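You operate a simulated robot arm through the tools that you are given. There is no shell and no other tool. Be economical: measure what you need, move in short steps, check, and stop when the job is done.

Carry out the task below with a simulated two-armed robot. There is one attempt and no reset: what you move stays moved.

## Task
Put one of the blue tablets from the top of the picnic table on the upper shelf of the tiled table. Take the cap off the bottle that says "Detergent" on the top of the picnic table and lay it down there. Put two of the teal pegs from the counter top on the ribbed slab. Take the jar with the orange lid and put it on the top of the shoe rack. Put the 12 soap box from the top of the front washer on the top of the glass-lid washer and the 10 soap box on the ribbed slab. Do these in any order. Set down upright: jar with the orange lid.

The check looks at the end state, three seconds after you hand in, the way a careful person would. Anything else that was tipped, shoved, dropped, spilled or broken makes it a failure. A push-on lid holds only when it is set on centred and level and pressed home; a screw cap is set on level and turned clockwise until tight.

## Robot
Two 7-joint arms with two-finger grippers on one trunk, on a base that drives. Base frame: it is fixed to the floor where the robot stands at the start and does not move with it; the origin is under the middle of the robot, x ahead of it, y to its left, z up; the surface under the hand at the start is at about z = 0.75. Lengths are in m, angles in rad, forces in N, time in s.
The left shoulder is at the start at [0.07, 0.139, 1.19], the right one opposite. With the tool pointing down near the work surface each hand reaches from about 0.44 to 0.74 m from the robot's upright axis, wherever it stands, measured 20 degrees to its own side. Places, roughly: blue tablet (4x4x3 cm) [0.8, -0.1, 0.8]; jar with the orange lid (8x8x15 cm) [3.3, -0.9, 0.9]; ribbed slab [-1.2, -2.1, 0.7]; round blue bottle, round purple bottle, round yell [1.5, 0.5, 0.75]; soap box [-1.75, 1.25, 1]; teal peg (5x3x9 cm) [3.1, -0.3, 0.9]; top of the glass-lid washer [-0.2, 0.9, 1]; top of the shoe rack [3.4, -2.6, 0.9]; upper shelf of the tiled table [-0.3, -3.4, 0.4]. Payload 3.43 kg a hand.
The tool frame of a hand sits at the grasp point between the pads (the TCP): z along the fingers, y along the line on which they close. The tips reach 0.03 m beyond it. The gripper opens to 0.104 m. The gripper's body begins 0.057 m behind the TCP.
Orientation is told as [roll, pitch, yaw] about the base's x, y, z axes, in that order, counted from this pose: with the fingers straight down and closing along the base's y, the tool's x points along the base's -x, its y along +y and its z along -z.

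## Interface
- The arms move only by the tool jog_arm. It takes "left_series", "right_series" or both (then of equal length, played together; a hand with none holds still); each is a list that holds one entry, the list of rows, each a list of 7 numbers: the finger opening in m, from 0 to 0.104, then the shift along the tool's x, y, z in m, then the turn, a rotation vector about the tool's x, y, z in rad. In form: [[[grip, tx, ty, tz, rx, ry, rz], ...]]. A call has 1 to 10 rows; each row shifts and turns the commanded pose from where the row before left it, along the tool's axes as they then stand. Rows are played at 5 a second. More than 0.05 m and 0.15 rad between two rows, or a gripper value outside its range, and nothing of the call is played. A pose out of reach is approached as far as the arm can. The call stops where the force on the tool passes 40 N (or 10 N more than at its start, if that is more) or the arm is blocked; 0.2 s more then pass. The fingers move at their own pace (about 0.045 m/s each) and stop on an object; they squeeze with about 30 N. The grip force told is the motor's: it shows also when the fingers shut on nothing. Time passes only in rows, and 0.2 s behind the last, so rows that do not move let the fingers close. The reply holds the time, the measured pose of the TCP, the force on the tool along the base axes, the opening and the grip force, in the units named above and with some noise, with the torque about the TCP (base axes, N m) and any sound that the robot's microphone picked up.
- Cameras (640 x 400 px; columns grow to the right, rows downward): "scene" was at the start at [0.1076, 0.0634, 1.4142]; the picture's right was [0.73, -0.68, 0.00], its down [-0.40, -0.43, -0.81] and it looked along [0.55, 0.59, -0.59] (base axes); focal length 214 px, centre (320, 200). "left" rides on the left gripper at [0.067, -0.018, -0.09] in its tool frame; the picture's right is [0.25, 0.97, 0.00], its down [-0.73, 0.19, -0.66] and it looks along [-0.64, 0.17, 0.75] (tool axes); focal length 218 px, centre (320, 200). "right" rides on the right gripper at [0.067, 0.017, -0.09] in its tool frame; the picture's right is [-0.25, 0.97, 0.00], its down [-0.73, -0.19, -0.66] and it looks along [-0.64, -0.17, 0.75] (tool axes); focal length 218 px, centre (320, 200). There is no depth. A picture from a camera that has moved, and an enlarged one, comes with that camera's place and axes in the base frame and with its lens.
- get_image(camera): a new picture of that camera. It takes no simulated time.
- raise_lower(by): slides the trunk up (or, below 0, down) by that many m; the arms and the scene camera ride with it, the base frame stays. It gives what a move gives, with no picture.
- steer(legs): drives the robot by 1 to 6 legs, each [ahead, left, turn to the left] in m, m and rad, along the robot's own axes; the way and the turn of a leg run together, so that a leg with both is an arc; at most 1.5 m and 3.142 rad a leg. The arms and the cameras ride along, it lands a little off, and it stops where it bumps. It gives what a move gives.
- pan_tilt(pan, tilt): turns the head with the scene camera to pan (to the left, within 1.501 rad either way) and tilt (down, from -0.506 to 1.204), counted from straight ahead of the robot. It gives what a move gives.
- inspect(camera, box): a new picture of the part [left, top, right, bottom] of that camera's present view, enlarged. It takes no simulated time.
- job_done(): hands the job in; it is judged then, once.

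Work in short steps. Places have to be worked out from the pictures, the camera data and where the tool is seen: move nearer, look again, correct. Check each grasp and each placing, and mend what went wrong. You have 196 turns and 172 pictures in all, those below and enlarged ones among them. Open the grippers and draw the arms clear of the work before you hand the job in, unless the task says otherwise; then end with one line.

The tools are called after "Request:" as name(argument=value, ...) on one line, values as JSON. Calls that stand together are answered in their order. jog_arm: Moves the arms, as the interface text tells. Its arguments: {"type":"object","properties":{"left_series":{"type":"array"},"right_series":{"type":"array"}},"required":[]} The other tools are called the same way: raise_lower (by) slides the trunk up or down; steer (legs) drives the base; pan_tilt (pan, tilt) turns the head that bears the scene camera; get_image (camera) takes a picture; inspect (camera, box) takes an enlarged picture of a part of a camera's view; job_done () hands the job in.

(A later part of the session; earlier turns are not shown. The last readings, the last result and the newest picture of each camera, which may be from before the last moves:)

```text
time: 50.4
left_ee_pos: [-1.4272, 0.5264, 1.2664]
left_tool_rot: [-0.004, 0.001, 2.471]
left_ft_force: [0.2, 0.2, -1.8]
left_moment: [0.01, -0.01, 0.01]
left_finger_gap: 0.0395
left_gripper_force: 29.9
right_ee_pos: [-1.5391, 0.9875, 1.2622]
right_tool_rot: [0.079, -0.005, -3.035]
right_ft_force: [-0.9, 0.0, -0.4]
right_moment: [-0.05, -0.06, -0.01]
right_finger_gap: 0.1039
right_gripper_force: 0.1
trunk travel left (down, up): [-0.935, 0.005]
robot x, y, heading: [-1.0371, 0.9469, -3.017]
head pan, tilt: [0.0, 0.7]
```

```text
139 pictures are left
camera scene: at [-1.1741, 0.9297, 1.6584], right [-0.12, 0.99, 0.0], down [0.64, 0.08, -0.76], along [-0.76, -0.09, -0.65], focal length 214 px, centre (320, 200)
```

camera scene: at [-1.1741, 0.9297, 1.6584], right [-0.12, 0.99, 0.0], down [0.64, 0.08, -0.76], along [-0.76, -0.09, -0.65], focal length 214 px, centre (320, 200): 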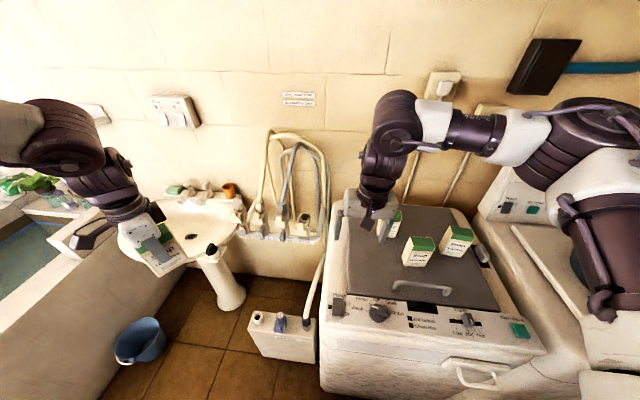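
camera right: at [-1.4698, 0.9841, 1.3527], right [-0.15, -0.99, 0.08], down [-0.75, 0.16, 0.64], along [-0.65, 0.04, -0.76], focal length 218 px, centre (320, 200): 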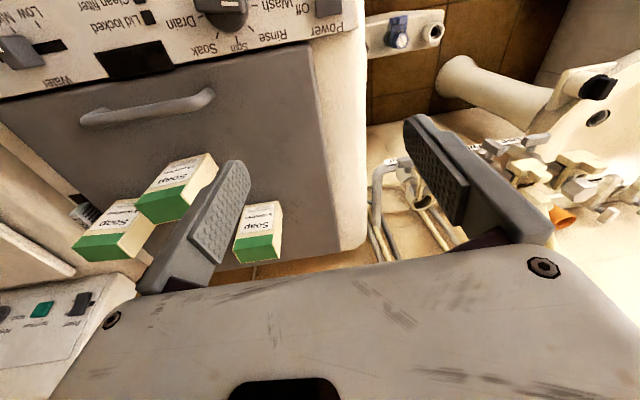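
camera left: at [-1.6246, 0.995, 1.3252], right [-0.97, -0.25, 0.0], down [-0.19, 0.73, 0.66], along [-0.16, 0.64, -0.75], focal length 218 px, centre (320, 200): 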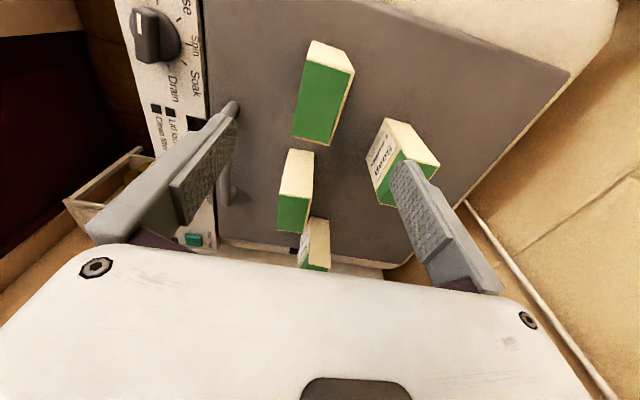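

I level the right hand and move over box 10.

Request:
jog_arm(right_series=[[[0.104, 0, 0, 0, 0.079, 0, 0.107], [0.104, -0.0196, -0.0406, 0.004, 0, 0, 0], [0.104, -0.0196, -0.0406, 0.004, 0, 0, 0], [0.104, -0.0196, -0.0406, 0.004, 0, 0, 0], [0.104, -0.0196, -0.0406, 0.004, 0, 0, 0], [0.104, -0.0196, -0.0406, 0.004, 0, 0, 0]]])

Request:
get_image(camera="right")

Request:
inspect(camera="scene", box=[340, 150, 540, 300])

```text
time: 51.8
left_ee_pos: [-1.4252, 0.5297, 1.2677]
left_tool_rot: [-0.002, 0.001, 2.475]
left_ft_force: [-0.3, 0.1, -1.6]
left_moment: [-0.01, -0.03, 0.01]
left_finger_gap: 0.0397
left_gripper_force: 30.4
right_ee_pos: [-1.654, 1.176, 1.2346]
right_tool_rot: [0.043, 0.0, -3.084]
right_ft_force: [-0.6, 0.5, 0.0]
right_moment: [-0.02, 0.0, 0.01]
right_finger_gap: 0.104
right_gripper_force: 0.1
right hand out of reach, approached as far as the arm can: row 1
trunk travel left (down, up): [-0.935, 0.005]
robot x, y, heading: [-1.0357, 0.9495, -3.015]
head pan, tilt: [0.0, 0.7]
```

```text
138 pictures are left
camera right: at [-1.5843, 1.1657, 1.3254], right [-0.2, -0.98, 0.04], down [-0.74, 0.18, 0.65], along [-0.64, 0.1, -0.76], focal length 218 px, centre (320, 200)
```

right: 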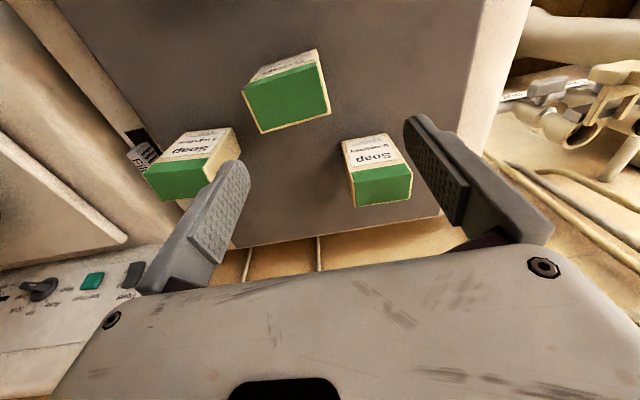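

```text
2.67 times, centred on (440, 225) of scene
camera zoom: at [-1.1735, 0.9326, 1.6584], right [-0.12, 0.99, 0.0], down [0.64, 0.08, -0.76], along [-0.76, -0.1, -0.65], focal length 572 px, centre (0, 133)
```

zoom: 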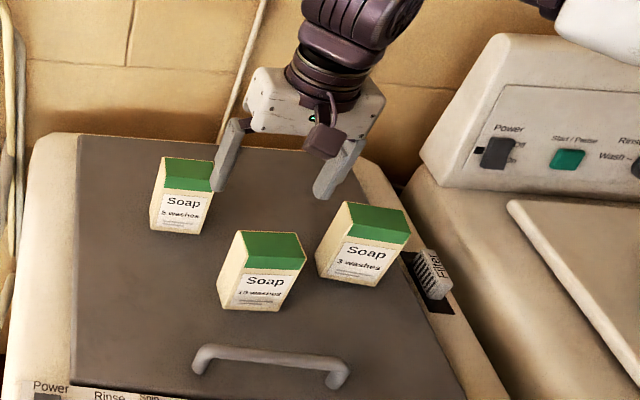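

Box 10 is at about (-1.636, 1.198), with slight yaw. I trim the hand, descend and close.

Request:
jog_arm(right_series=[[[0.104, 0.0193, -0.021, 0, 0.04, 0, -0.03], [0.104, 0, 0, 0.04, 0, 0, 0], [0.104, 0, 0, 0.04, 0, 0, 0]]])

Request:
get_image(camera="right")

Request:
inspect(camera="scene", box=[340, 150, 540, 300])

```text
time: 52.6
left_ee_pos: [-1.4282, 0.526, 1.2665]
left_tool_rot: [-0.005, 0.001, 2.473]
left_ft_force: [-1.0, 0.7, -2.4]
left_moment: [-0.01, -0.02, 0.0]
left_finger_gap: 0.0395
left_gripper_force: 30.2
right_ee_pos: [-1.6346, 1.1943, 1.1548]
right_tool_rot: [0.0, -0.001, -3.056]
right_ft_force: [-0.4, 0.7, 0.3]
right_moment: [-0.01, -0.01, 0.01]
right_finger_gap: 0.104
right_gripper_force: 0.0
trunk travel left (down, up): [-0.935, 0.005]
robot x, y, heading: [-1.0322, 0.944, -3.017]
head pan, tilt: [0.0, 0.7]
```

```text
136 pictures are left
camera right: at [-1.565, 1.1824, 1.2445], right [-0.17, -0.99, 0.0], down [-0.74, 0.13, 0.66], along [-0.65, 0.11, -0.75], focal length 218 px, centre (320, 200)
```

right: 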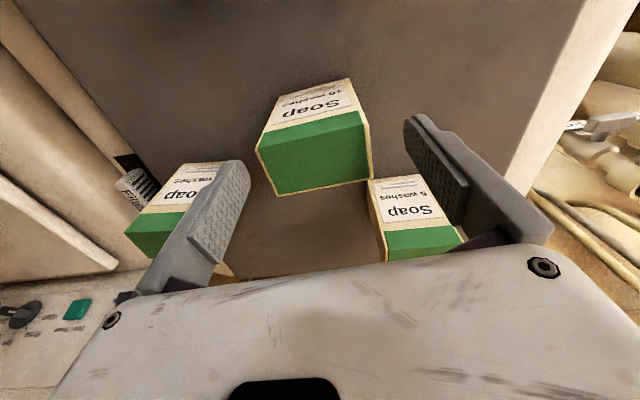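

```text
2.67 times, centred on (440, 225) of scene
camera zoom: at [-1.1755, 0.9298, 1.6583], right [-0.12, 0.99, 0.0], down [0.64, 0.08, -0.76], along [-0.76, -0.09, -0.65], focal length 572 px, centre (0, 133)
```

zoom: 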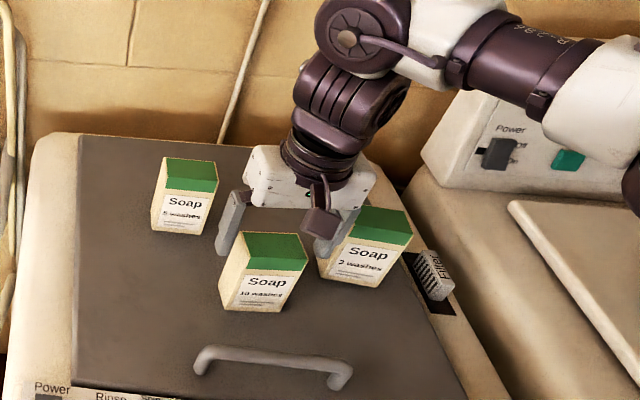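

Alignment looks right with clearance to neighbours. I descend the rest and close.

Request:
jog_arm(right_series=[[[0.104, -0.004, -0.004, 0.037, 0, 0, 0], [0.104, 0, 0, 0.036, 0, 0, 0], [0.04, 0, 0, 0, 0, 0, 0], [0.04, 0, 0, 0, 0, 0, 0], [0.04, 0, 0, 0, 0, 0, 0], [0.04, 0, 0, 0, 0, 0, 0], [0.04, 0, 0, 0, 0, 0, 0]]])

Request:
get_image(camera="right")

```text
time: 54.2
left_ee_pos: [-1.4244, 0.5265, 1.2677]
left_tool_rot: [-0.001, -0.002, 2.474]
left_ft_force: [0.0, 0.0, -1.9]
left_moment: [0.06, 0.01, 0.02]
left_finger_gap: 0.0394
left_gripper_force: 30.2
right_ee_pos: [-1.635, 1.1954, 1.0824]
right_tool_rot: [-0.001, -0.003, -3.054]
right_ft_force: [0.0, 0.3, 0.8]
right_moment: [0.12, 0.08, -0.02]
right_finger_gap: 0.0692
right_gripper_force: 30.2
trunk travel left (down, up): [-0.935, 0.005]
robot x, y, heading: [-1.0343, 0.947, -3.018]
head pan, tilt: [0.0, 0.7]
```

```text
134 pictures are left
camera right: at [-1.5652, 1.1847, 1.1719], right [-0.17, -0.99, 0.0], down [-0.74, 0.13, 0.66], along [-0.65, 0.11, -0.75], focal length 218 px, centre (320, 200)
```

right: 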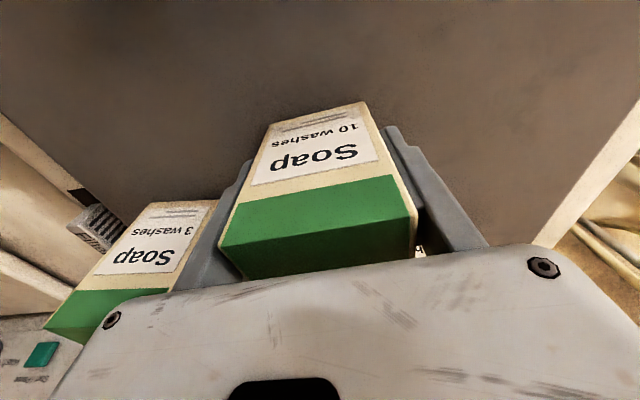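

Box 10 is gripped. I lift it, slide the base out toward −y, turn to face the glass-lid washer and look.

Request:
jog_arm(right_series=[[[0.04, 0, 0, -0.04, 0, 0, 0], [0.04, 0, 0, -0.04, 0, 0, 0], [0.04, 0, 0, -0.04, 0, 0, 0], [0.04, 0, 0, -0.04, 0, 0, 0], [0.04, 0.03, 0, -0.02, 0, 0, 0], [0.04, 0.03, 0, -0.01, 0, 0, 0]]])

Request:
steer(legs=[[-0.05, 1.05, 0], [0, 0, -1.695], [0, -0.6, 0]])

Request:
pan_tilt(pan=0.0, tilt=0.7)

Request:
get_image(camera="scene")

```text
time: 55.6
left_ee_pos: [-1.4226, 0.5278, 1.269]
left_tool_rot: [0.0, -0.001, 2.473]
left_ft_force: [0.3, 0.1, -1.2]
left_moment: [-0.01, 0.02, -0.03]
left_finger_gap: 0.0397
left_gripper_force: 30.0
right_ee_pos: [-1.5725, 1.206, 1.2723]
right_tool_rot: [0.002, -0.004, -3.056]
right_ft_force: [-0.6, 0.1, -1.6]
right_moment: [0.03, -0.04, -0.01]
right_finger_gap: 0.0696
right_gripper_force: 30.4
trunk travel left (down, up): [-0.935, 0.005]
robot x, y, heading: [-1.0346, 0.9458, -3.02]
head pan, tilt: [0.0, 0.7]
```

```text
time: 61.1
left_ee_pos: [-1.2422, -0.5043, 1.2662]
left_tool_rot: [-0.005, 0.0, 2.474]
left_ft_force: [0.7, -0.3, -1.2]
left_moment: [0.02, -0.01, -0.03]
left_finger_gap: 0.0396
left_gripper_force: 29.4
right_ee_pos: [-1.3948, 0.1751, 1.2707]
right_tool_rot: [0.002, -0.001, -3.056]
right_ft_force: [-0.4, -0.8, -2.5]
right_moment: [0.0, 0.01, 0.02]
right_finger_gap: 0.0694
right_gripper_force: 30.4
trunk travel left (down, up): [-0.935, 0.005]
robot x, y, heading: [-0.851, -0.0759, -3.014]
head pan, tilt: [0.0, 0.7]
stopped in leg 1: the robot was blocked; the commanded pose is now the measured one
```

```text
time: 61.7
left_ee_pos: [-1.2437, -0.502, 1.2676]
left_tool_rot: [0.0, 0.001, 2.475]
left_ft_force: [0.1, 0.3, -2.0]
left_moment: [-0.01, -0.02, -0.02]
left_finger_gap: 0.0395
left_gripper_force: 29.5
right_ee_pos: [-1.3932, 0.1749, 1.2714]
right_tool_rot: [-0.001, 0.0, -3.054]
right_ft_force: [0.3, 0.4, -1.5]
right_moment: [0.01, 0.01, 0.01]
right_finger_gap: 0.0695
right_gripper_force: 30.0
trunk travel left (down, up): [-0.935, 0.005]
robot x, y, heading: [-0.856, -0.0821, -3.015]
head pan, tilt: [0.0, 0.7]
```

```text
133 pictures are left
camera scene: at [-0.9903, -0.099, 1.6585], right [-0.12, 0.99, 0.0], down [0.64, 0.08, -0.76], along [-0.76, -0.1, -0.64], focal length 214 px, centre (320, 200)
```

scene: 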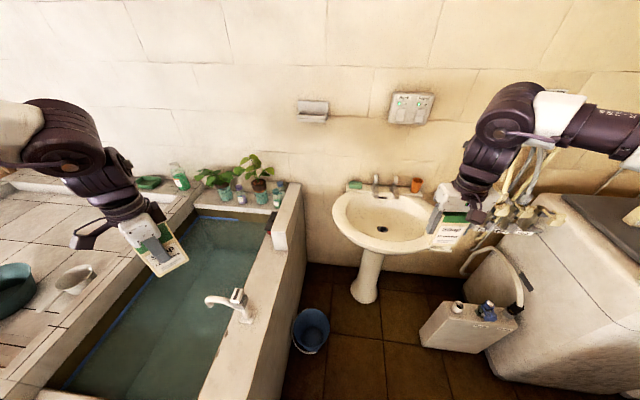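

The base touched the tank edge on its left. I move off it slightly, then turn and go on to the glass-lid washer.

Request:
steer(legs=[[0, -0.07, 0], [0, 0, -1.695], [0, -0.6, 0]])

Request:
get_image(camera="scene")

```text
time: 69.7
left_ee_pos: [-0.6455, 0.4312, 1.2663]
left_tool_rot: [-0.003, -0.001, 0.815]
left_ft_force: [-0.6, -0.3, -1.2]
left_moment: [-0.02, -0.03, -0.01]
left_finger_gap: 0.0393
left_gripper_force: 30.1
right_ee_pos: [0.0423, 0.525, 1.2713]
right_tool_rot: [-0.001, -0.001, 1.572]
right_ft_force: [0.6, -0.2, -2.3]
right_moment: [0.0, 0.02, -0.01]
right_finger_gap: 0.0694
right_gripper_force: 29.7
trunk travel left (down, up): [-0.935, 0.005]
robot x, y, heading: [-0.2557, 0.0079, 1.609]
head pan, tilt: [0.0, 0.7]
```

```text
132 pictures are left
camera scene: at [-0.2678, 0.1435, 1.6585], right [1.0, 0.04, 0.0], down [0.03, -0.64, -0.76], along [-0.03, 0.76, -0.64], focal length 214 px, centre (320, 200)
```

scene: 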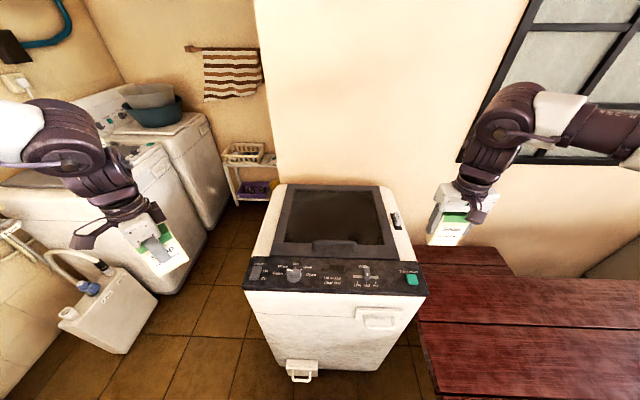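

The washer top is clear; the glass spans about x −0.45…−0.1, y 0.69…1.04. I drive a bit closer so the left hand can reach (-0.33, 0.79).

Request:
steer(legs=[[0.12, -0.165, -0.04]])

Request:
get_image(camera="scene")

```text
time: 71.3
left_ee_pos: [-0.4664, 0.5671, 1.2667]
left_tool_rot: [-0.002, -0.003, 0.779]
left_ft_force: [-0.4, -0.6, -1.6]
left_moment: [0.05, -0.04, 0.02]
left_finger_gap: 0.0397
left_gripper_force: 29.9
right_ee_pos: [0.2225, 0.6329, 1.2731]
right_tool_rot: [-0.001, -0.005, 1.529]
right_ft_force: [0.2, -0.7, -1.7]
right_moment: [0.04, -0.02, 0.0]
right_finger_gap: 0.0694
right_gripper_force: 29.5
trunk travel left (down, up): [-0.935, 0.005]
robot x, y, heading: [-0.0956, 0.1321, 1.567]
head pan, tilt: [0.0, 0.7]
```

```text
131 pictures are left
camera scene: at [-0.1019, 0.2619, 1.6588], right [1.0, 0.0, 0.0], down [0.0, -0.64, -0.77], along [0.0, 0.77, -0.64], focal length 214 px, centre (320, 200)
```

scene: 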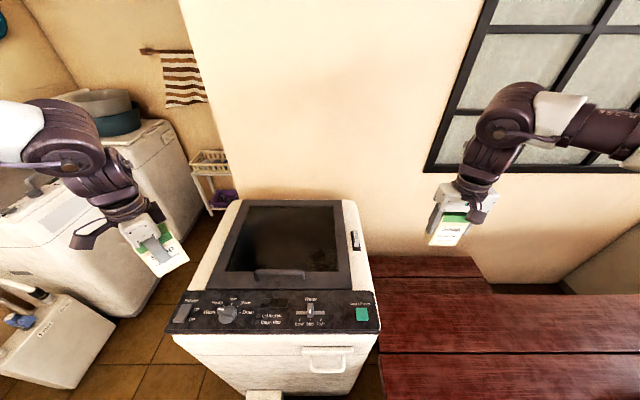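

Washer top works out at z≈0.96. I bring box 12 over the glass, lowering a little, and rotate it square.

Request:
jog_arm(left_series=[[[0.03, -0.0419, 0.0106, 0.012, 0, 0, 0], [0.03, -0.0419, 0.0106, 0.012, 0, 0, 0], [0.03, -0.0419, 0.0106, 0.012, 0, 0, 0], [0.03, -0.0419, 0.0106, 0.012, 0, 0, 0], [0.03, -0.0419, 0.0106, 0.012, 0, 0, 0], [0.03, -0.0419, 0.0106, 0.012, 0, 0, 0]]])

Request:
jog_arm(left_series=[[[0.03, 0, 0, 0.006, 0, 0, -0.13], [0.03, 0, 0, 0.006, 0, 0, -0.13], [0.03, 0, 0, 0.006, 0, 0, -0.13], [0.03, 0, 0, 0.006, 0, 0, -0.13], [0.03, 0, 0, 0.006, 0, 0, -0.13], [0.03, 0, 0, 0.006, 0, 0, -0.13]]])

Request:
get_image(camera="scene")

Request:
get_image(camera="left")

```text
time: 72.7
left_ee_pos: [-0.3835, 0.6991, 1.2215]
left_tool_rot: [-0.002, 0.0, 0.778]
left_ft_force: [0.9, 0.4, -0.9]
left_moment: [0.02, 0.02, 0.02]
left_finger_gap: 0.0393
left_gripper_force: 30.3
left hand out of reach, approached as far as the arm can: row 4, 5, 6
right_ee_pos: [0.2277, 0.6342, 1.2716]
right_tool_rot: [0.0, 0.0, 1.535]
right_ft_force: [-0.1, -1.4, -1.9]
right_moment: [-0.01, -0.01, -0.02]
right_finger_gap: 0.0696
right_gripper_force: 30.2
trunk travel left (down, up): [-0.935, 0.005]
robot x, y, heading: [-0.0976, 0.1289, 1.569]
head pan, tilt: [0.0, 0.7]
```

```text
time: 74.1
left_ee_pos: [-0.387, 0.6913, 1.1881]
left_tool_rot: [-0.003, 0.001, 1.561]
left_ft_force: [-0.2, -0.2, -1.3]
left_moment: [0.04, 0.01, -0.02]
left_finger_gap: 0.0394
left_gripper_force: 30.2
left hand out of reach, approached as far as the arm can: row 3, 5
right_ee_pos: [0.2272, 0.6351, 1.2705]
right_tool_rot: [0.002, -0.001, 1.531]
right_ft_force: [-0.1, -0.2, -1.6]
right_moment: [-0.03, 0.01, 0.01]
right_finger_gap: 0.0699
right_gripper_force: 30.4
trunk travel left (down, up): [-0.935, 0.005]
robot x, y, heading: [-0.0954, 0.1299, 1.571]
head pan, tilt: [0.0, 0.7]
```

```text
130 pictures are left
camera scene: at [-0.0969, 0.2658, 1.6585], right [1.0, 0.0, 0.0], down [0.0, -0.64, -0.76], along [0.0, 0.76, -0.64], focal length 214 px, centre (320, 200)
```

scene: 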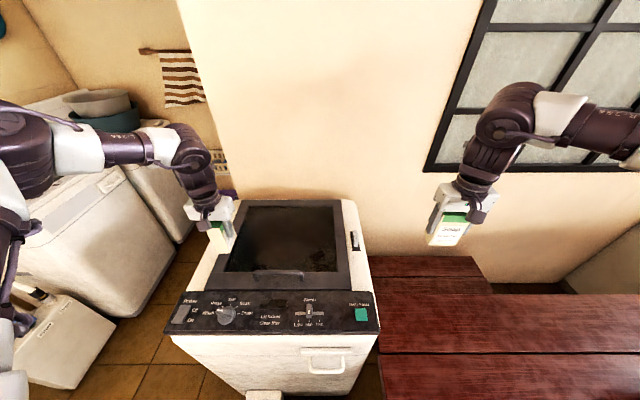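

```text
129 pictures are left
camera left: at [-0.3709, 0.6247, 1.2778], right [-0.97, -0.24, 0.0], down [-0.19, 0.73, 0.66], along [-0.16, 0.64, -0.75], focal length 218 px, centre (320, 200)
```

left: 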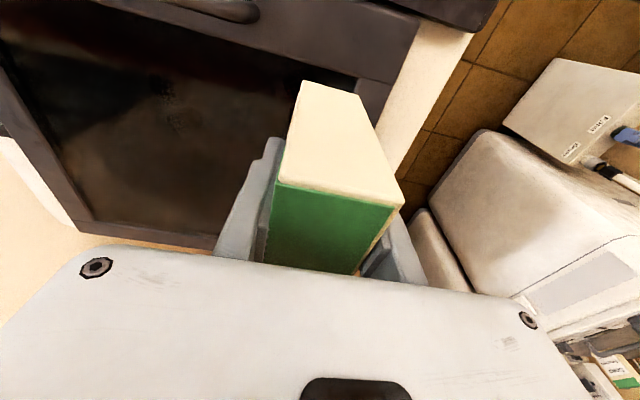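

The box is near the glass's left edge; I nudge the base right/ahead a little and then lower.

Request:
steer(legs=[[0.04, -0.06, 0]])

Request:
jog_arm(left_series=[[[0.03, 0, 0, 0.03, 0, 0, 0], [0.03, -0.02, 0, 0.03, 0, 0, 0], [0.03, -0.02, 0, 0.02, 0, 0, 0]]])

Request:
get_image(camera="left")

Request:
inspect(camera="scene", box=[120, 150, 380, 350])

```text
time: 75.2
left_ee_pos: [-0.338, 0.7228, 1.1895]
left_tool_rot: [-0.01, -0.006, 1.562]
left_ft_force: [-0.5, -0.8, -2.4]
left_moment: [0.06, -0.11, -0.02]
left_finger_gap: 0.0396
left_gripper_force: 30.1
right_ee_pos: [0.2764, 0.6679, 1.2768]
right_tool_rot: [-0.008, -0.006, 1.539]
right_ft_force: [-0.6, -0.9, -1.6]
right_moment: [0.03, -0.08, 0.0]
right_finger_gap: 0.0698
right_gripper_force: 29.6
trunk travel left (down, up): [-0.935, 0.005]
robot x, y, heading: [-0.0357, 0.1665, 1.572]
head pan, tilt: [0.0, 0.7]
```

```text
time: 76.0
left_ee_pos: [-0.357, 0.7172, 1.1439]
left_tool_rot: [-0.004, 0.0, 1.565]
left_ft_force: [-0.2, -0.7, -1.0]
left_moment: [0.0, 0.0, -0.02]
left_finger_gap: 0.0395
left_gripper_force: 29.8
left hand out of reach, approached as far as the arm can: row 1, 2, 3
right_ee_pos: [0.2835, 0.6751, 1.2723]
right_tool_rot: [0.0, -0.002, 1.539]
right_ft_force: [0.6, 0.4, -1.2]
right_moment: [-0.02, 0.0, -0.03]
right_finger_gap: 0.0697
right_gripper_force: 29.9
trunk travel left (down, up): [-0.935, 0.005]
robot x, y, heading: [-0.0363, 0.1724, 1.574]
head pan, tilt: [0.0, 0.7]
```

```text
128 pictures are left
camera left: at [-0.3409, 0.6513, 1.2333], right [-0.97, -0.25, 0.0], down [-0.19, 0.73, 0.66], along [-0.16, 0.64, -0.75], focal length 218 px, centre (320, 200)
```

left: 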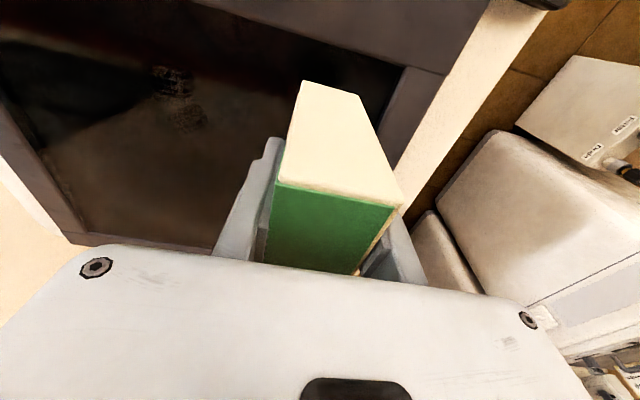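

```text
2.00 times, centred on (250, 250) of scene
camera zoom: at [-0.04, 0.3043, 1.6585], right [1.0, 0.0, 0.0], down [0.0, -0.64, -0.76], along [0.0, 0.76, -0.64], focal length 429 px, centre (460, 100)
```

zoom: 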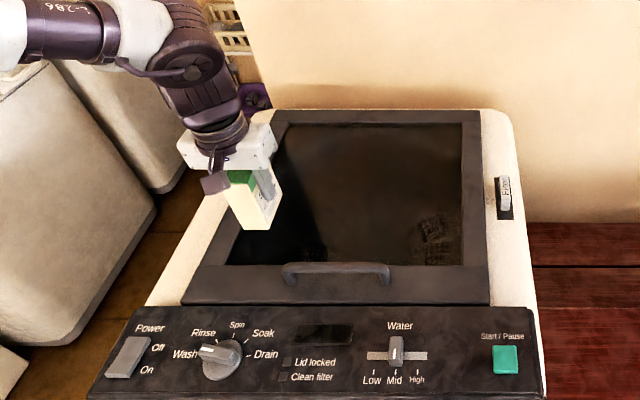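

Lowering drags the hand outward; a small base turn to the right will bring the box to mid-glass. Then I lower in small steps to contact.

Request:
steer(legs=[[0, 0, -0.17]])

Request:
jog_arm(left_series=[[[0.03, 0, 0, 0.02, 0, 0, 0], [0.03, 0, 0, 0.02, 0, 0, 0]]])

Request:
inspect(camera="scene", box=[120, 150, 380, 350])

```text
time: 77.0
left_ee_pos: [-0.2598, 0.7649, 1.1422]
left_tool_rot: [-0.008, 0.0, 1.392]
left_ft_force: [-1.4, 0.7, -2.6]
left_moment: [-0.01, -0.04, -0.01]
left_finger_gap: 0.0396
left_gripper_force: 30.4
right_ee_pos: [0.3623, 0.6144, 1.2721]
right_tool_rot: [-0.001, -0.002, 1.365]
right_ft_force: [0.3, -0.2, -2.3]
right_moment: [-0.03, -0.05, 0.05]
right_finger_gap: 0.0694
right_gripper_force: 29.6
trunk travel left (down, up): [-0.935, 0.005]
robot x, y, heading: [-0.0381, 0.1682, 1.399]
head pan, tilt: [0.0, 0.7]
```

```text
time: 77.6
left_ee_pos: [-0.2676, 0.7496, 1.1186]
left_tool_rot: [-0.006, -0.003, 1.394]
left_ft_force: [0.1, -0.3, -2.8]
left_moment: [-0.04, 0.0, 0.0]
left_finger_gap: 0.0393
left_gripper_force: 29.8
left hand out of reach, approached as far as the arm can: row 1, 2
right_ee_pos: [0.363, 0.6144, 1.2708]
right_tool_rot: [0.001, -0.001, 1.366]
right_ft_force: [-0.3, 0.2, -0.9]
right_moment: [0.01, 0.0, 0.0]
right_finger_gap: 0.0696
right_gripper_force: 30.1
trunk travel left (down, up): [-0.935, 0.005]
robot x, y, heading: [-0.0342, 0.1673, 1.402]
head pan, tilt: [0.0, 0.7]
```

```text
2.00 times, centred on (250, 250) of scene
camera zoom: at [-0.0177, 0.3034, 1.6585], right [0.99, -0.17, 0.0], down [-0.11, -0.64, -0.76], along [0.13, 0.75, -0.64], focal length 429 px, centre (460, 100)
```

zoom: 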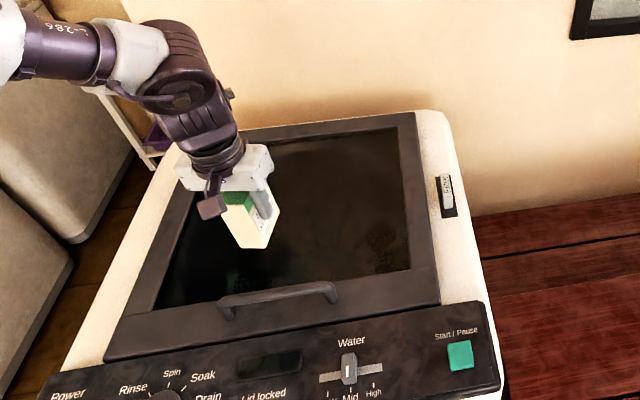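

I lower with the trunk instead so the arm posture stays. First 0.055 m, then look.

Request:
raise_lower(by=-0.055)

Request:
inspect(camera="scene", box=[160, 180, 300, 300])

```text
time: 78.6
left_ee_pos: [-0.2651, 0.7476, 1.0668]
left_tool_rot: [-0.003, -0.003, 1.392]
left_ft_force: [-0.2, -2.9, 20.2]
left_moment: [-0.76, 0.52, -0.02]
left_finger_gap: 0.0394
left_gripper_force: 30.2
right_ee_pos: [0.3669, 0.6112, 1.2175]
right_tool_rot: [0.003, -0.006, 1.365]
right_ft_force: [0.5, 0.5, -2.5]
right_moment: [-0.05, 0.0, 0.02]
right_finger_gap: 0.0696
right_gripper_force: 30.2
trunk travel left (down, up): [-0.88, 0.06]
robot x, y, heading: [-0.0383, 0.17, 1.396]
head pan, tilt: [0.0, 0.7]
```

```text
3.33 times, centred on (230, 240) of scene
camera zoom: at [-0.014, 0.2998, 1.604], right [0.99, -0.17, 0.0], down [-0.11, -0.63, -0.77], along [0.13, 0.75, -0.64], focal length 715 px, centre (620, 67)
```

zoom: 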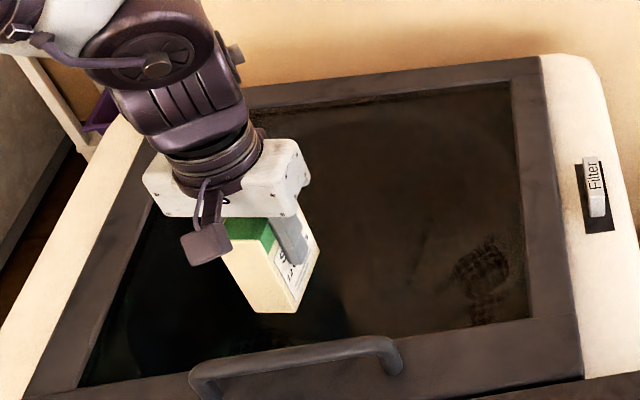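

Contact (20 N up). I release, lift with arm up, and check the box stands.

Request:
jog_arm(left_series=[[[0.104, 0, 0, 0, 0, 0, 0], [0.104, 0, 0, 0, 0, 0, 0], [0.104, 0, 0, 0, 0, 0, 0], [0.104, 0, 0, 0, 0, 0, 0]]])

Request:
raise_lower(by=0.055)

Request:
jog_arm(left_series=[[[0.104, 0, 0, -0.03, 0, 0, 0], [0.104, 0, 0, -0.03, 0, 0, 0], [0.104, 0, 0, -0.03, 0, 0, 0]]])

Request:
get_image(camera="scene")

```text
time: 79.6
left_ee_pos: [-0.2658, 0.7481, 1.0625]
left_tool_rot: [-0.003, -0.002, 1.394]
left_ft_force: [0.1, 0.7, -0.2]
left_moment: [-0.01, 0.0, 0.0]
left_finger_gap: 0.1042
left_gripper_force: 0.1
right_ee_pos: [0.3661, 0.614, 1.2168]
right_tool_rot: [0.001, -0.001, 1.367]
right_ft_force: [0.4, -0.1, -2.6]
right_moment: [-0.02, 0.01, -0.01]
right_finger_gap: 0.0694
right_gripper_force: 30.2
trunk travel left (down, up): [-0.88, 0.06]
robot x, y, heading: [-0.0387, 0.1668, 1.398]
head pan, tilt: [0.0, 0.7]
```

```text
time: 80.6
left_ee_pos: [-0.2665, 0.7492, 1.1198]
left_tool_rot: [-0.004, -0.001, 1.393]
left_ft_force: [0.6, 0.3, 1.9]
left_moment: [0.01, 0.0, -0.01]
left_finger_gap: 0.104
left_gripper_force: 0.0
right_ee_pos: [0.3668, 0.6131, 1.2717]
right_tool_rot: [0.003, -0.001, 1.367]
right_ft_force: [-0.4, -0.8, -2.5]
right_moment: [-0.04, 0.0, -0.01]
right_finger_gap: 0.0697
right_gripper_force: 29.7
trunk travel left (down, up): [-0.935, 0.005]
robot x, y, heading: [-0.0331, 0.1691, 1.4]
head pan, tilt: [0.0, 0.7]
```

```text
time: 81.4
left_ee_pos: [-0.2667, 0.7499, 1.209]
left_tool_rot: [-0.004, 0.0, 1.393]
left_ft_force: [-1.1, -0.4, 0.0]
left_moment: [-0.01, 0.02, -0.01]
left_finger_gap: 0.104
left_gripper_force: 0.1
right_ee_pos: [0.3671, 0.6124, 1.2714]
right_tool_rot: [0.001, -0.002, 1.367]
right_ft_force: [0.5, 0.7, -2.2]
right_moment: [0.0, -0.01, 0.0]
right_finger_gap: 0.0693
right_gripper_force: 30.2
trunk travel left (down, up): [-0.935, 0.005]
robot x, y, heading: [-0.0334, 0.1696, 1.399]
head pan, tilt: [0.0, 0.7]
```

```text
124 pictures are left
camera scene: at [-0.0146, 0.3024, 1.6585], right [0.99, -0.17, 0.0], down [-0.11, -0.63, -0.76], along [0.13, 0.75, -0.64], focal length 214 px, centre (320, 200)
```

scene: 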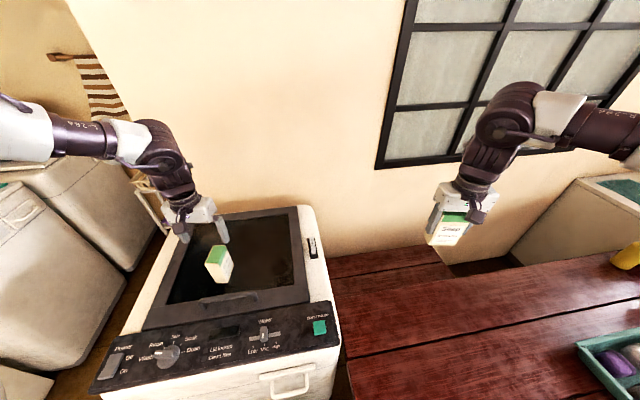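

Box 12 stands on the glass. Now I back off, turn to the table and lower the trunk to pick a tablet with the left hand.

Request:
steer(legs=[[-0.3, 0, 0], [0, 0, -1.4]])

Request:
raise_lower(by=-0.22)

Request:
get_image(camera="left")

Request:
get_image(camera="scene")

```text
time: 86.9
left_ee_pos: [0.45, 0.1952, 1.209]
left_tool_rot: [-0.005, -0.002, -0.026]
left_ft_force: [0.5, 0.5, 0.6]
left_moment: [0.0, 0.03, 0.02]
left_finger_gap: 0.1043
left_gripper_force: 0.0
right_ee_pos: [0.4131, -0.4502, 1.2712]
right_tool_rot: [0.002, -0.002, -0.05]
right_ft_force: [0.4, 0.0, -1.3]
right_moment: [0.0, 0.03, 0.01]
right_finger_gap: 0.0693
right_gripper_force: 30.3
trunk travel left (down, up): [-0.935, 0.005]
robot x, y, heading: [-0.0859, -0.1236, -0.017]
head pan, tilt: [0.0, 0.7]
```

```text
time: 89.2
left_ee_pos: [0.4499, 0.1943, 0.9892]
left_tool_rot: [-0.003, -0.002, -0.024]
left_ft_force: [0.4, 0.9, -0.1]
left_moment: [0.0, 0.01, -0.02]
left_finger_gap: 0.104
left_gripper_force: 0.1
right_ee_pos: [0.4124, -0.4509, 1.051]
right_tool_rot: [0.0, -0.003, -0.052]
right_ft_force: [-0.5, 0.8, -1.6]
right_moment: [0.0, 0.02, 0.02]
right_finger_gap: 0.0694
right_gripper_force: 30.1
trunk travel left (down, up): [-0.715, 0.225]
robot x, y, heading: [-0.0868, -0.1212, -0.016]
head pan, tilt: [0.0, 0.7]
```

```text
123 pictures are left
camera left: at [0.3819, 0.1802, 1.0791], right [-0.23, 0.97, 0.0], down [0.73, 0.18, 0.66], along [0.64, 0.15, -0.75], focal length 218 px, centre (320, 200)
```

left: 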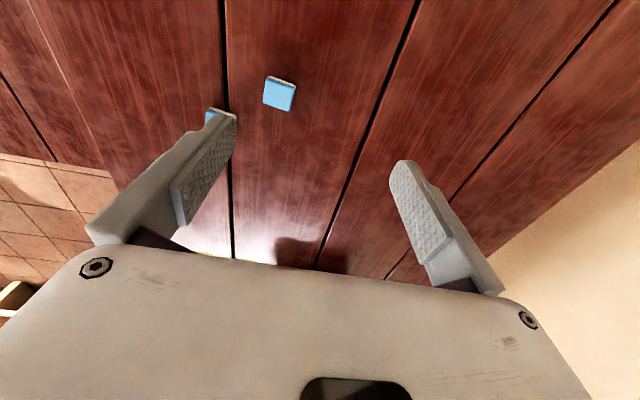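

```text
122 pictures are left
camera scene: at [0.0463, -0.1253, 1.4386], right [-0.02, -1.0, 0.0], down [-0.64, 0.01, -0.76], along [0.76, -0.01, -0.64], focal length 214 px, centre (320, 200)
```

scene: 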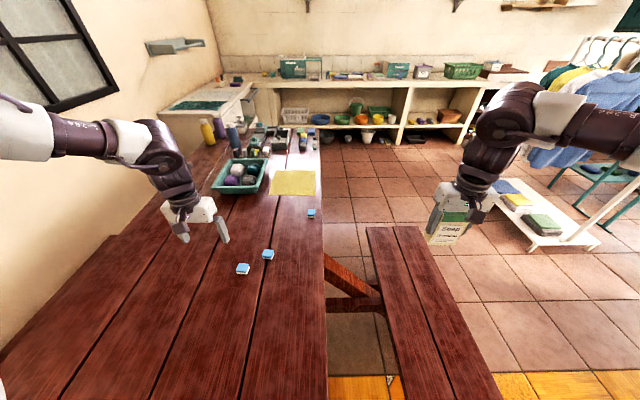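

Tablet A is at about (0.472, 0.147). I shift over it and lower with the trunk.

Request:
jog_arm(left_series=[[[0.08, -0.012, -0.024, 0, 0, 0, -0.02], [0.08, -0.0105, -0.023, 0, 0, 0, 0]]])

Request:
raise_lower(by=-0.13)

Request:
get_image(camera="left")

```text
time: 89.8
left_ee_pos: [0.4714, 0.1467, 0.9899]
left_tool_rot: [-0.004, -0.003, -0.005]
left_ft_force: [1.0, -0.1, 0.3]
left_moment: [0.03, 0.0, 0.03]
left_finger_gap: 0.08
left_gripper_force: 0.0
right_ee_pos: [0.413, -0.4523, 1.0508]
right_tool_rot: [0.001, -0.002, -0.052]
right_ft_force: [0.1, -0.3, -1.2]
right_moment: [0.01, 0.02, 0.01]
right_finger_gap: 0.0695
right_gripper_force: 29.6
trunk travel left (down, up): [-0.715, 0.225]
robot x, y, heading: [-0.0824, -0.1257, -0.011]
head pan, tilt: [0.0, 0.7]
```

```text
time: 91.4
left_ee_pos: [0.4713, 0.1473, 0.8584]
left_tool_rot: [-0.003, -0.003, -0.004]
left_ft_force: [-0.8, 0.4, -0.1]
left_moment: [-0.02, 0.01, -0.03]
left_finger_gap: 0.08
left_gripper_force: 0.1
right_ee_pos: [0.4127, -0.4517, 0.9228]
right_tool_rot: [0.002, -0.002, -0.05]
right_ft_force: [0.4, 1.1, -1.7]
right_moment: [0.0, 0.03, 0.0]
right_finger_gap: 0.0694
right_gripper_force: 30.3
trunk travel left (down, up): [-0.585, 0.355]
robot x, y, heading: [-0.0846, -0.1247, -0.019]
head pan, tilt: [0.0, 0.7]
```

```text
121 pictures are left
camera left: at [0.4028, 0.1315, 0.9493], right [-0.25, 0.97, 0.0], down [0.73, 0.19, 0.66], along [0.64, 0.16, -0.75], focal length 218 px, centre (320, 200)
```

left: 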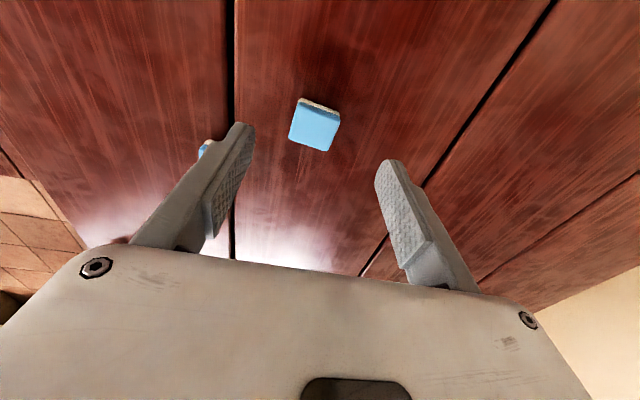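

Centred. I lower to TCP z≈0.79 and close on the tablet.

Request:
raise_lower(by=-0.066)

Request:
get_image(camera="left")

```text
time: 92.4
left_ee_pos: [0.471, 0.1472, 0.7935]
left_tool_rot: [-0.003, -0.002, -0.005]
left_ft_force: [0.4, 0.4, -0.6]
left_moment: [-0.01, 0.01, -0.03]
left_finger_gap: 0.0797
left_gripper_force: 0.0
right_ee_pos: [0.413, -0.4511, 0.8563]
right_tool_rot: [0.002, -0.001, -0.05]
right_ft_force: [0.5, 0.5, -1.7]
right_moment: [-0.01, -0.02, -0.02]
right_finger_gap: 0.0692
right_gripper_force: 29.8
trunk travel left (down, up): [-0.519, 0.421]
robot x, y, heading: [-0.0873, -0.1207, -0.013]
head pan, tilt: [0.0, 0.7]
```

```text
120 pictures are left
camera left: at [0.4026, 0.1316, 0.8833], right [-0.25, 0.97, 0.0], down [0.73, 0.19, 0.66], along [0.64, 0.16, -0.75], focal length 218 px, centre (320, 200)
```

left: 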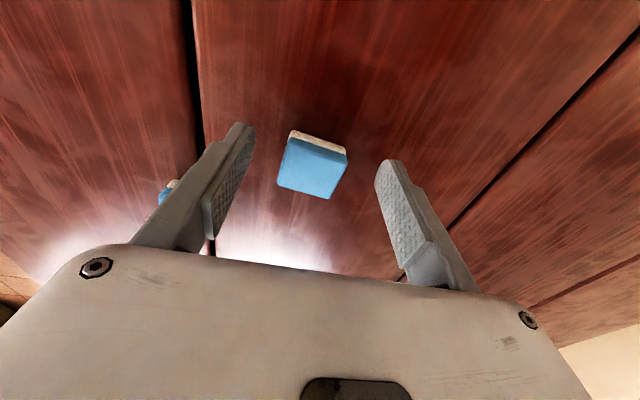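

I go 5 mm lower and close.

Request:
raise_lower(by=-0.006)

Request:
jog_arm(left_series=[[[0.02, 0, 0, 0, 0, 0, 0], [0.02, 0, 0, 0, 0, 0, 0], [0.02, 0, 0, 0, 0, 0, 0], [0.02, 0, 0, 0, 0, 0, 0]]])

Request:
raise_lower(by=0.12)

Request:
get_image(camera="left")

```text
time: 93.0
left_ee_pos: [0.4715, 0.1472, 0.7877]
left_tool_rot: [-0.002, -0.002, -0.006]
left_ft_force: [-0.5, -0.2, -0.2]
left_moment: [-0.01, 0.0, -0.02]
left_finger_gap: 0.0799
left_gripper_force: 0.1
right_ee_pos: [0.4129, -0.4513, 0.8493]
right_tool_rot: [0.0, -0.001, -0.049]
right_ft_force: [-0.6, -0.5, -2.1]
right_moment: [0.01, 0.0, -0.02]
right_finger_gap: 0.0692
right_gripper_force: 29.7
trunk travel left (down, up): [-0.513, 0.427]
robot x, y, heading: [-0.0906, -0.1221, -0.013]
head pan, tilt: [0.0, 0.7]
```

```text
time: 94.0
left_ee_pos: [0.4719, 0.148, 0.7875]
left_tool_rot: [-0.001, -0.001, -0.004]
left_ft_force: [0.1, 0.0, -0.5]
left_moment: [0.0, -0.02, -0.02]
left_finger_gap: 0.0373
left_gripper_force: 30.4
right_ee_pos: [0.4128, -0.4513, 0.8496]
right_tool_rot: [0.0, -0.002, -0.051]
right_ft_force: [0.1, -0.2, -2.5]
right_moment: [-0.01, 0.03, -0.01]
right_finger_gap: 0.0695
right_gripper_force: 29.5
trunk travel left (down, up): [-0.513, 0.427]
robot x, y, heading: [-0.0872, -0.1219, -0.018]
head pan, tilt: [0.0, 0.7]
```

```text
time: 95.5
left_ee_pos: [0.4711, 0.1473, 0.9077]
left_tool_rot: [-0.004, -0.001, -0.006]
left_ft_force: [0.1, -0.2, -0.6]
left_moment: [0.03, 0.04, 0.01]
left_finger_gap: 0.0369
left_gripper_force: 30.2
right_ee_pos: [0.4128, -0.4521, 0.9696]
right_tool_rot: [0.003, -0.004, -0.052]
right_ft_force: [-0.1, -0.2, -2.0]
right_moment: [0.0, 0.02, -0.01]
right_finger_gap: 0.0692
right_gripper_force: 29.9
trunk travel left (down, up): [-0.633, 0.307]
robot x, y, heading: [-0.0851, -0.1229, -0.016]
head pan, tilt: [0.0, 0.7]
```

```text
119 pictures are left
camera left: at [0.4031, 0.1316, 0.9969], right [-0.25, 0.97, 0.0], down [0.73, 0.19, 0.66], along [0.64, 0.16, -0.75], focal length 218 px, centre (320, 200)
```

left: 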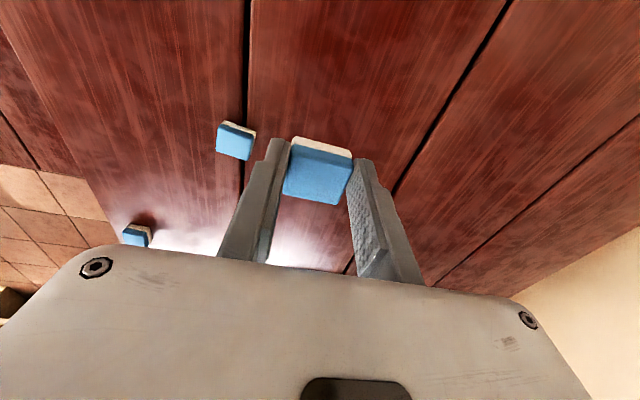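

The tablet is held. I look to the right to plan the way south between bench and counter.

Request:
pan_tilt(pan=-1.4, tilt=0.8)

Request:
get_image(camera="scene")

```text
time: 97.0
left_ee_pos: [0.4714, 0.1479, 0.9064]
left_tool_rot: [-0.001, -0.001, -0.006]
left_ft_force: [-0.6, -1.1, -0.8]
left_moment: [-0.02, 0.0, 0.0]
left_finger_gap: 0.0369
left_gripper_force: 30.2
right_ee_pos: [0.4118, -0.4513, 0.97]
right_tool_rot: [0.001, -0.001, -0.05]
right_ft_force: [-0.1, -0.3, -2.1]
right_moment: [-0.04, 0.04, 0.01]
right_finger_gap: 0.0695
right_gripper_force: 30.2
trunk travel left (down, up): [-0.633, 0.307]
robot x, y, heading: [-0.0844, -0.1262, -0.017]
head pan, tilt: [-1.4, 0.799]
```

```text
118 pictures are left
camera scene: at [-0.026, -0.2037, 1.3483], right [-0.99, -0.15, 0.0], down [-0.11, 0.71, -0.7], along [0.11, -0.69, -0.72], focal length 214 px, centre (320, 200)
```

scene: 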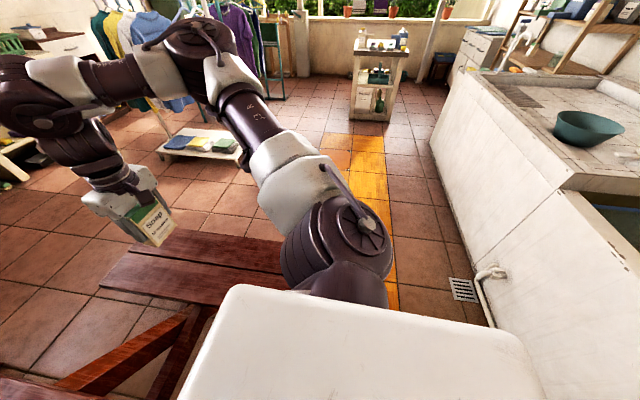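

The corridor between counter (face x≈−0.94) and bench is clear along x≈−0.43. I raise the trunk a little, back up, turn right, drive south and face the counter.

Request:
raise_lower(by=0.12)

Request:
steer(legs=[[-0.35, 0, 0], [0, 0, -1.555], [1.1, 0, 0], [1.05, 0, 0], [0, 0, -1.57]])

Request:
pan_tilt(pan=0.0, tilt=0.7)

Request:
get_image(camera="scene")

```text
time: 98.5
left_ee_pos: [0.4705, 0.1473, 1.0272]
left_tool_rot: [-0.005, 0.001, -0.007]
left_ft_force: [0.6, -0.2, 0.4]
left_moment: [0.0, 0.02, -0.03]
left_finger_gap: 0.0368
left_gripper_force: 29.6
right_ee_pos: [0.4129, -0.451, 1.0896]
right_tool_rot: [0.001, -0.001, -0.05]
right_ft_force: [0.8, 0.1, -1.4]
right_moment: [0.0, 0.02, -0.01]
right_finger_gap: 0.0696
right_gripper_force: 29.4
trunk travel left (down, up): [-0.753, 0.187]
robot x, y, heading: [-0.0863, -0.1256, -0.016]
head pan, tilt: [-1.4, 0.799]
```

```text
time: 118.8
left_ee_pos: [-1.0284, -2.5446, 1.0273]
left_tool_rot: [-0.004, -0.002, 3.126]
left_ft_force: [0.2, -0.1, -0.3]
left_moment: [0.0, 0.03, 0.0]
left_finger_gap: 0.0367
left_gripper_force: 29.8
right_ee_pos: [-0.9645, -1.9467, 1.0895]
right_tool_rot: [0.003, 0.0, 3.079]
right_ft_force: [0.6, -0.3, -3.2]
right_moment: [-0.01, -0.05, -0.02]
right_finger_gap: 0.0695
right_gripper_force: 29.9
trunk travel left (down, up): [-0.753, 0.187]
robot x, y, heading: [-0.4682, -2.2818, 3.116]
head pan, tilt: [-1.4, 0.799]
```

```text
time: 120.3
left_ee_pos: [-1.0273, -2.5435, 1.0272]
left_tool_rot: [-0.005, -0.002, 3.126]
left_ft_force: [-0.4, 0.6, -0.5]
left_moment: [0.02, -0.01, -0.02]
left_finger_gap: 0.0368
left_gripper_force: 29.6
right_ee_pos: [-0.964, -1.945, 1.0897]
right_tool_rot: [0.002, -0.002, 3.08]
right_ft_force: [0.5, -0.4, -1.7]
right_moment: [0.02, -0.02, -0.01]
right_finger_gap: 0.0693
right_gripper_force: 30.1
trunk travel left (down, up): [-0.753, 0.187]
robot x, y, heading: [-0.4674, -2.2793, 3.113]
head pan, tilt: [0.0, 0.7]
```

```text
117 pictures are left
camera scene: at [-0.6052, -2.2761, 1.4765], right [0.03, 1.0, 0.0], down [0.64, -0.02, -0.76], along [-0.76, 0.02, -0.64], focal length 214 px, centre (320, 200)
```

scene: 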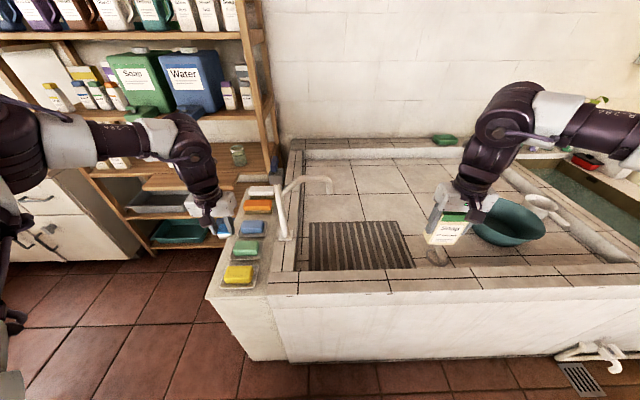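

The slab spans about x −1.35…−1.09, y −2.30…−1.86. I move in and extend the right hand so box 10 goes to about (-1.2, -1.95).

Request:
steer(legs=[[0.13, 0, 0.02]])

Request:
jog_arm(right_series=[[[0.04, -0.035, 0, 0, 0, 0, 0], [0.04, -0.035, 0, 0, 0, 0, 0], [0.04, -0.03, 0, 0, 0, 0, 0]]])

Request:
raise_lower(by=-0.2)

Request:
get_image(camera="scene")

Request:
get_image(camera="right")

```text
time: 121.6
left_ee_pos: [-1.1509, -2.552, 1.0279]
left_tool_rot: [-0.003, -0.004, -3.138]
left_ft_force: [0.0, -0.3, -1.2]
left_moment: [0.03, -0.01, 0.01]
left_finger_gap: 0.0369
left_gripper_force: 30.1
right_ee_pos: [-1.0979, -1.9528, 1.0907]
right_tool_rot: [0.001, -0.002, 3.099]
right_ft_force: [-0.4, 0.2, -0.8]
right_moment: [0.0, -0.01, 0.01]
right_finger_gap: 0.0696
right_gripper_force: 29.8
trunk travel left (down, up): [-0.753, 0.187]
robot x, y, heading: [-0.5982, -2.2811, 3.137]
head pan, tilt: [0.0, 0.7]
```

```text
time: 122.4
left_ee_pos: [-1.1552, -2.5529, 1.0256]
left_tool_rot: [-0.005, -0.001, -3.136]
left_ft_force: [0.1, 0.3, 0.3]
left_moment: [0.02, -0.02, 0.01]
left_finger_gap: 0.0366
left_gripper_force: 30.2
right_ee_pos: [-1.2016, -1.9506, 1.0885]
right_tool_rot: [0.0, 0.001, 3.101]
right_ft_force: [-0.3, -0.1, -1.9]
right_moment: [-0.06, -0.05, -0.02]
right_finger_gap: 0.0691
right_gripper_force: 30.5
trunk travel left (down, up): [-0.753, 0.187]
robot x, y, heading: [-0.5947, -2.2789, 3.139]
head pan, tilt: [0.0, 0.7]
```

```text
time: 124.6
left_ee_pos: [-1.1524, -2.5499, 0.8319]
left_tool_rot: [-0.005, -0.008, -3.138]
left_ft_force: [-3.5, -2.5, 34.6]
left_moment: [-0.09, 0.23, 0.05]
left_finger_gap: 0.0367
left_gripper_force: 30.4
right_ee_pos: [-1.1959, -1.948, 0.8923]
right_tool_rot: [0.003, -0.005, 3.101]
right_ft_force: [-0.2, 0.7, -2.1]
right_moment: [0.01, -0.02, -0.01]
right_finger_gap: 0.0697
right_gripper_force: 30.1
trunk travel left (down, up): [-0.553, 0.387]
robot x, y, heading: [-0.5969, -2.2773, 3.133]
head pan, tilt: [0.0, 0.7]
```

```text
116 pictures are left
camera scene: at [-0.7316, -2.2746, 1.2773], right [0.01, 1.0, 0.0], down [0.64, -0.01, -0.77], along [-0.77, 0.0, -0.64], focal length 214 px, centre (320, 200)
```

scene: 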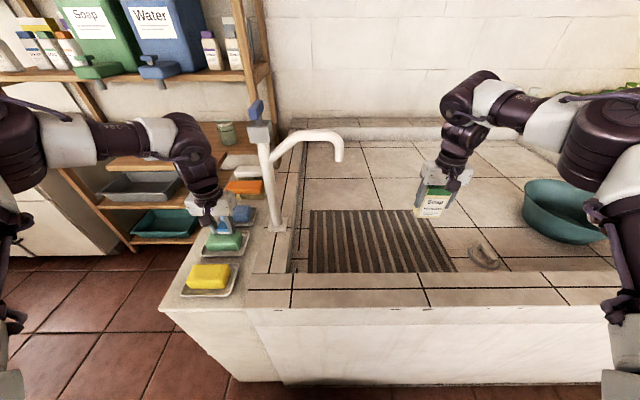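

```text
115 pictures are left
camera right: at [-1.1285, -1.9681, 0.9815], right [-0.29, -0.96, 0.0], down [-0.72, 0.22, 0.66], along [-0.63, 0.19, -0.75], focal length 218 px, centre (320, 200)
```

right: 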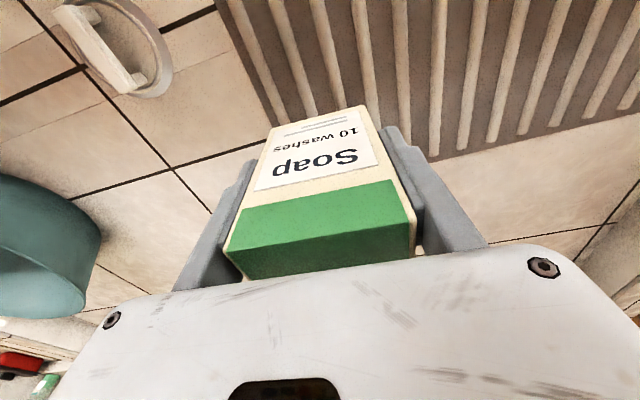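

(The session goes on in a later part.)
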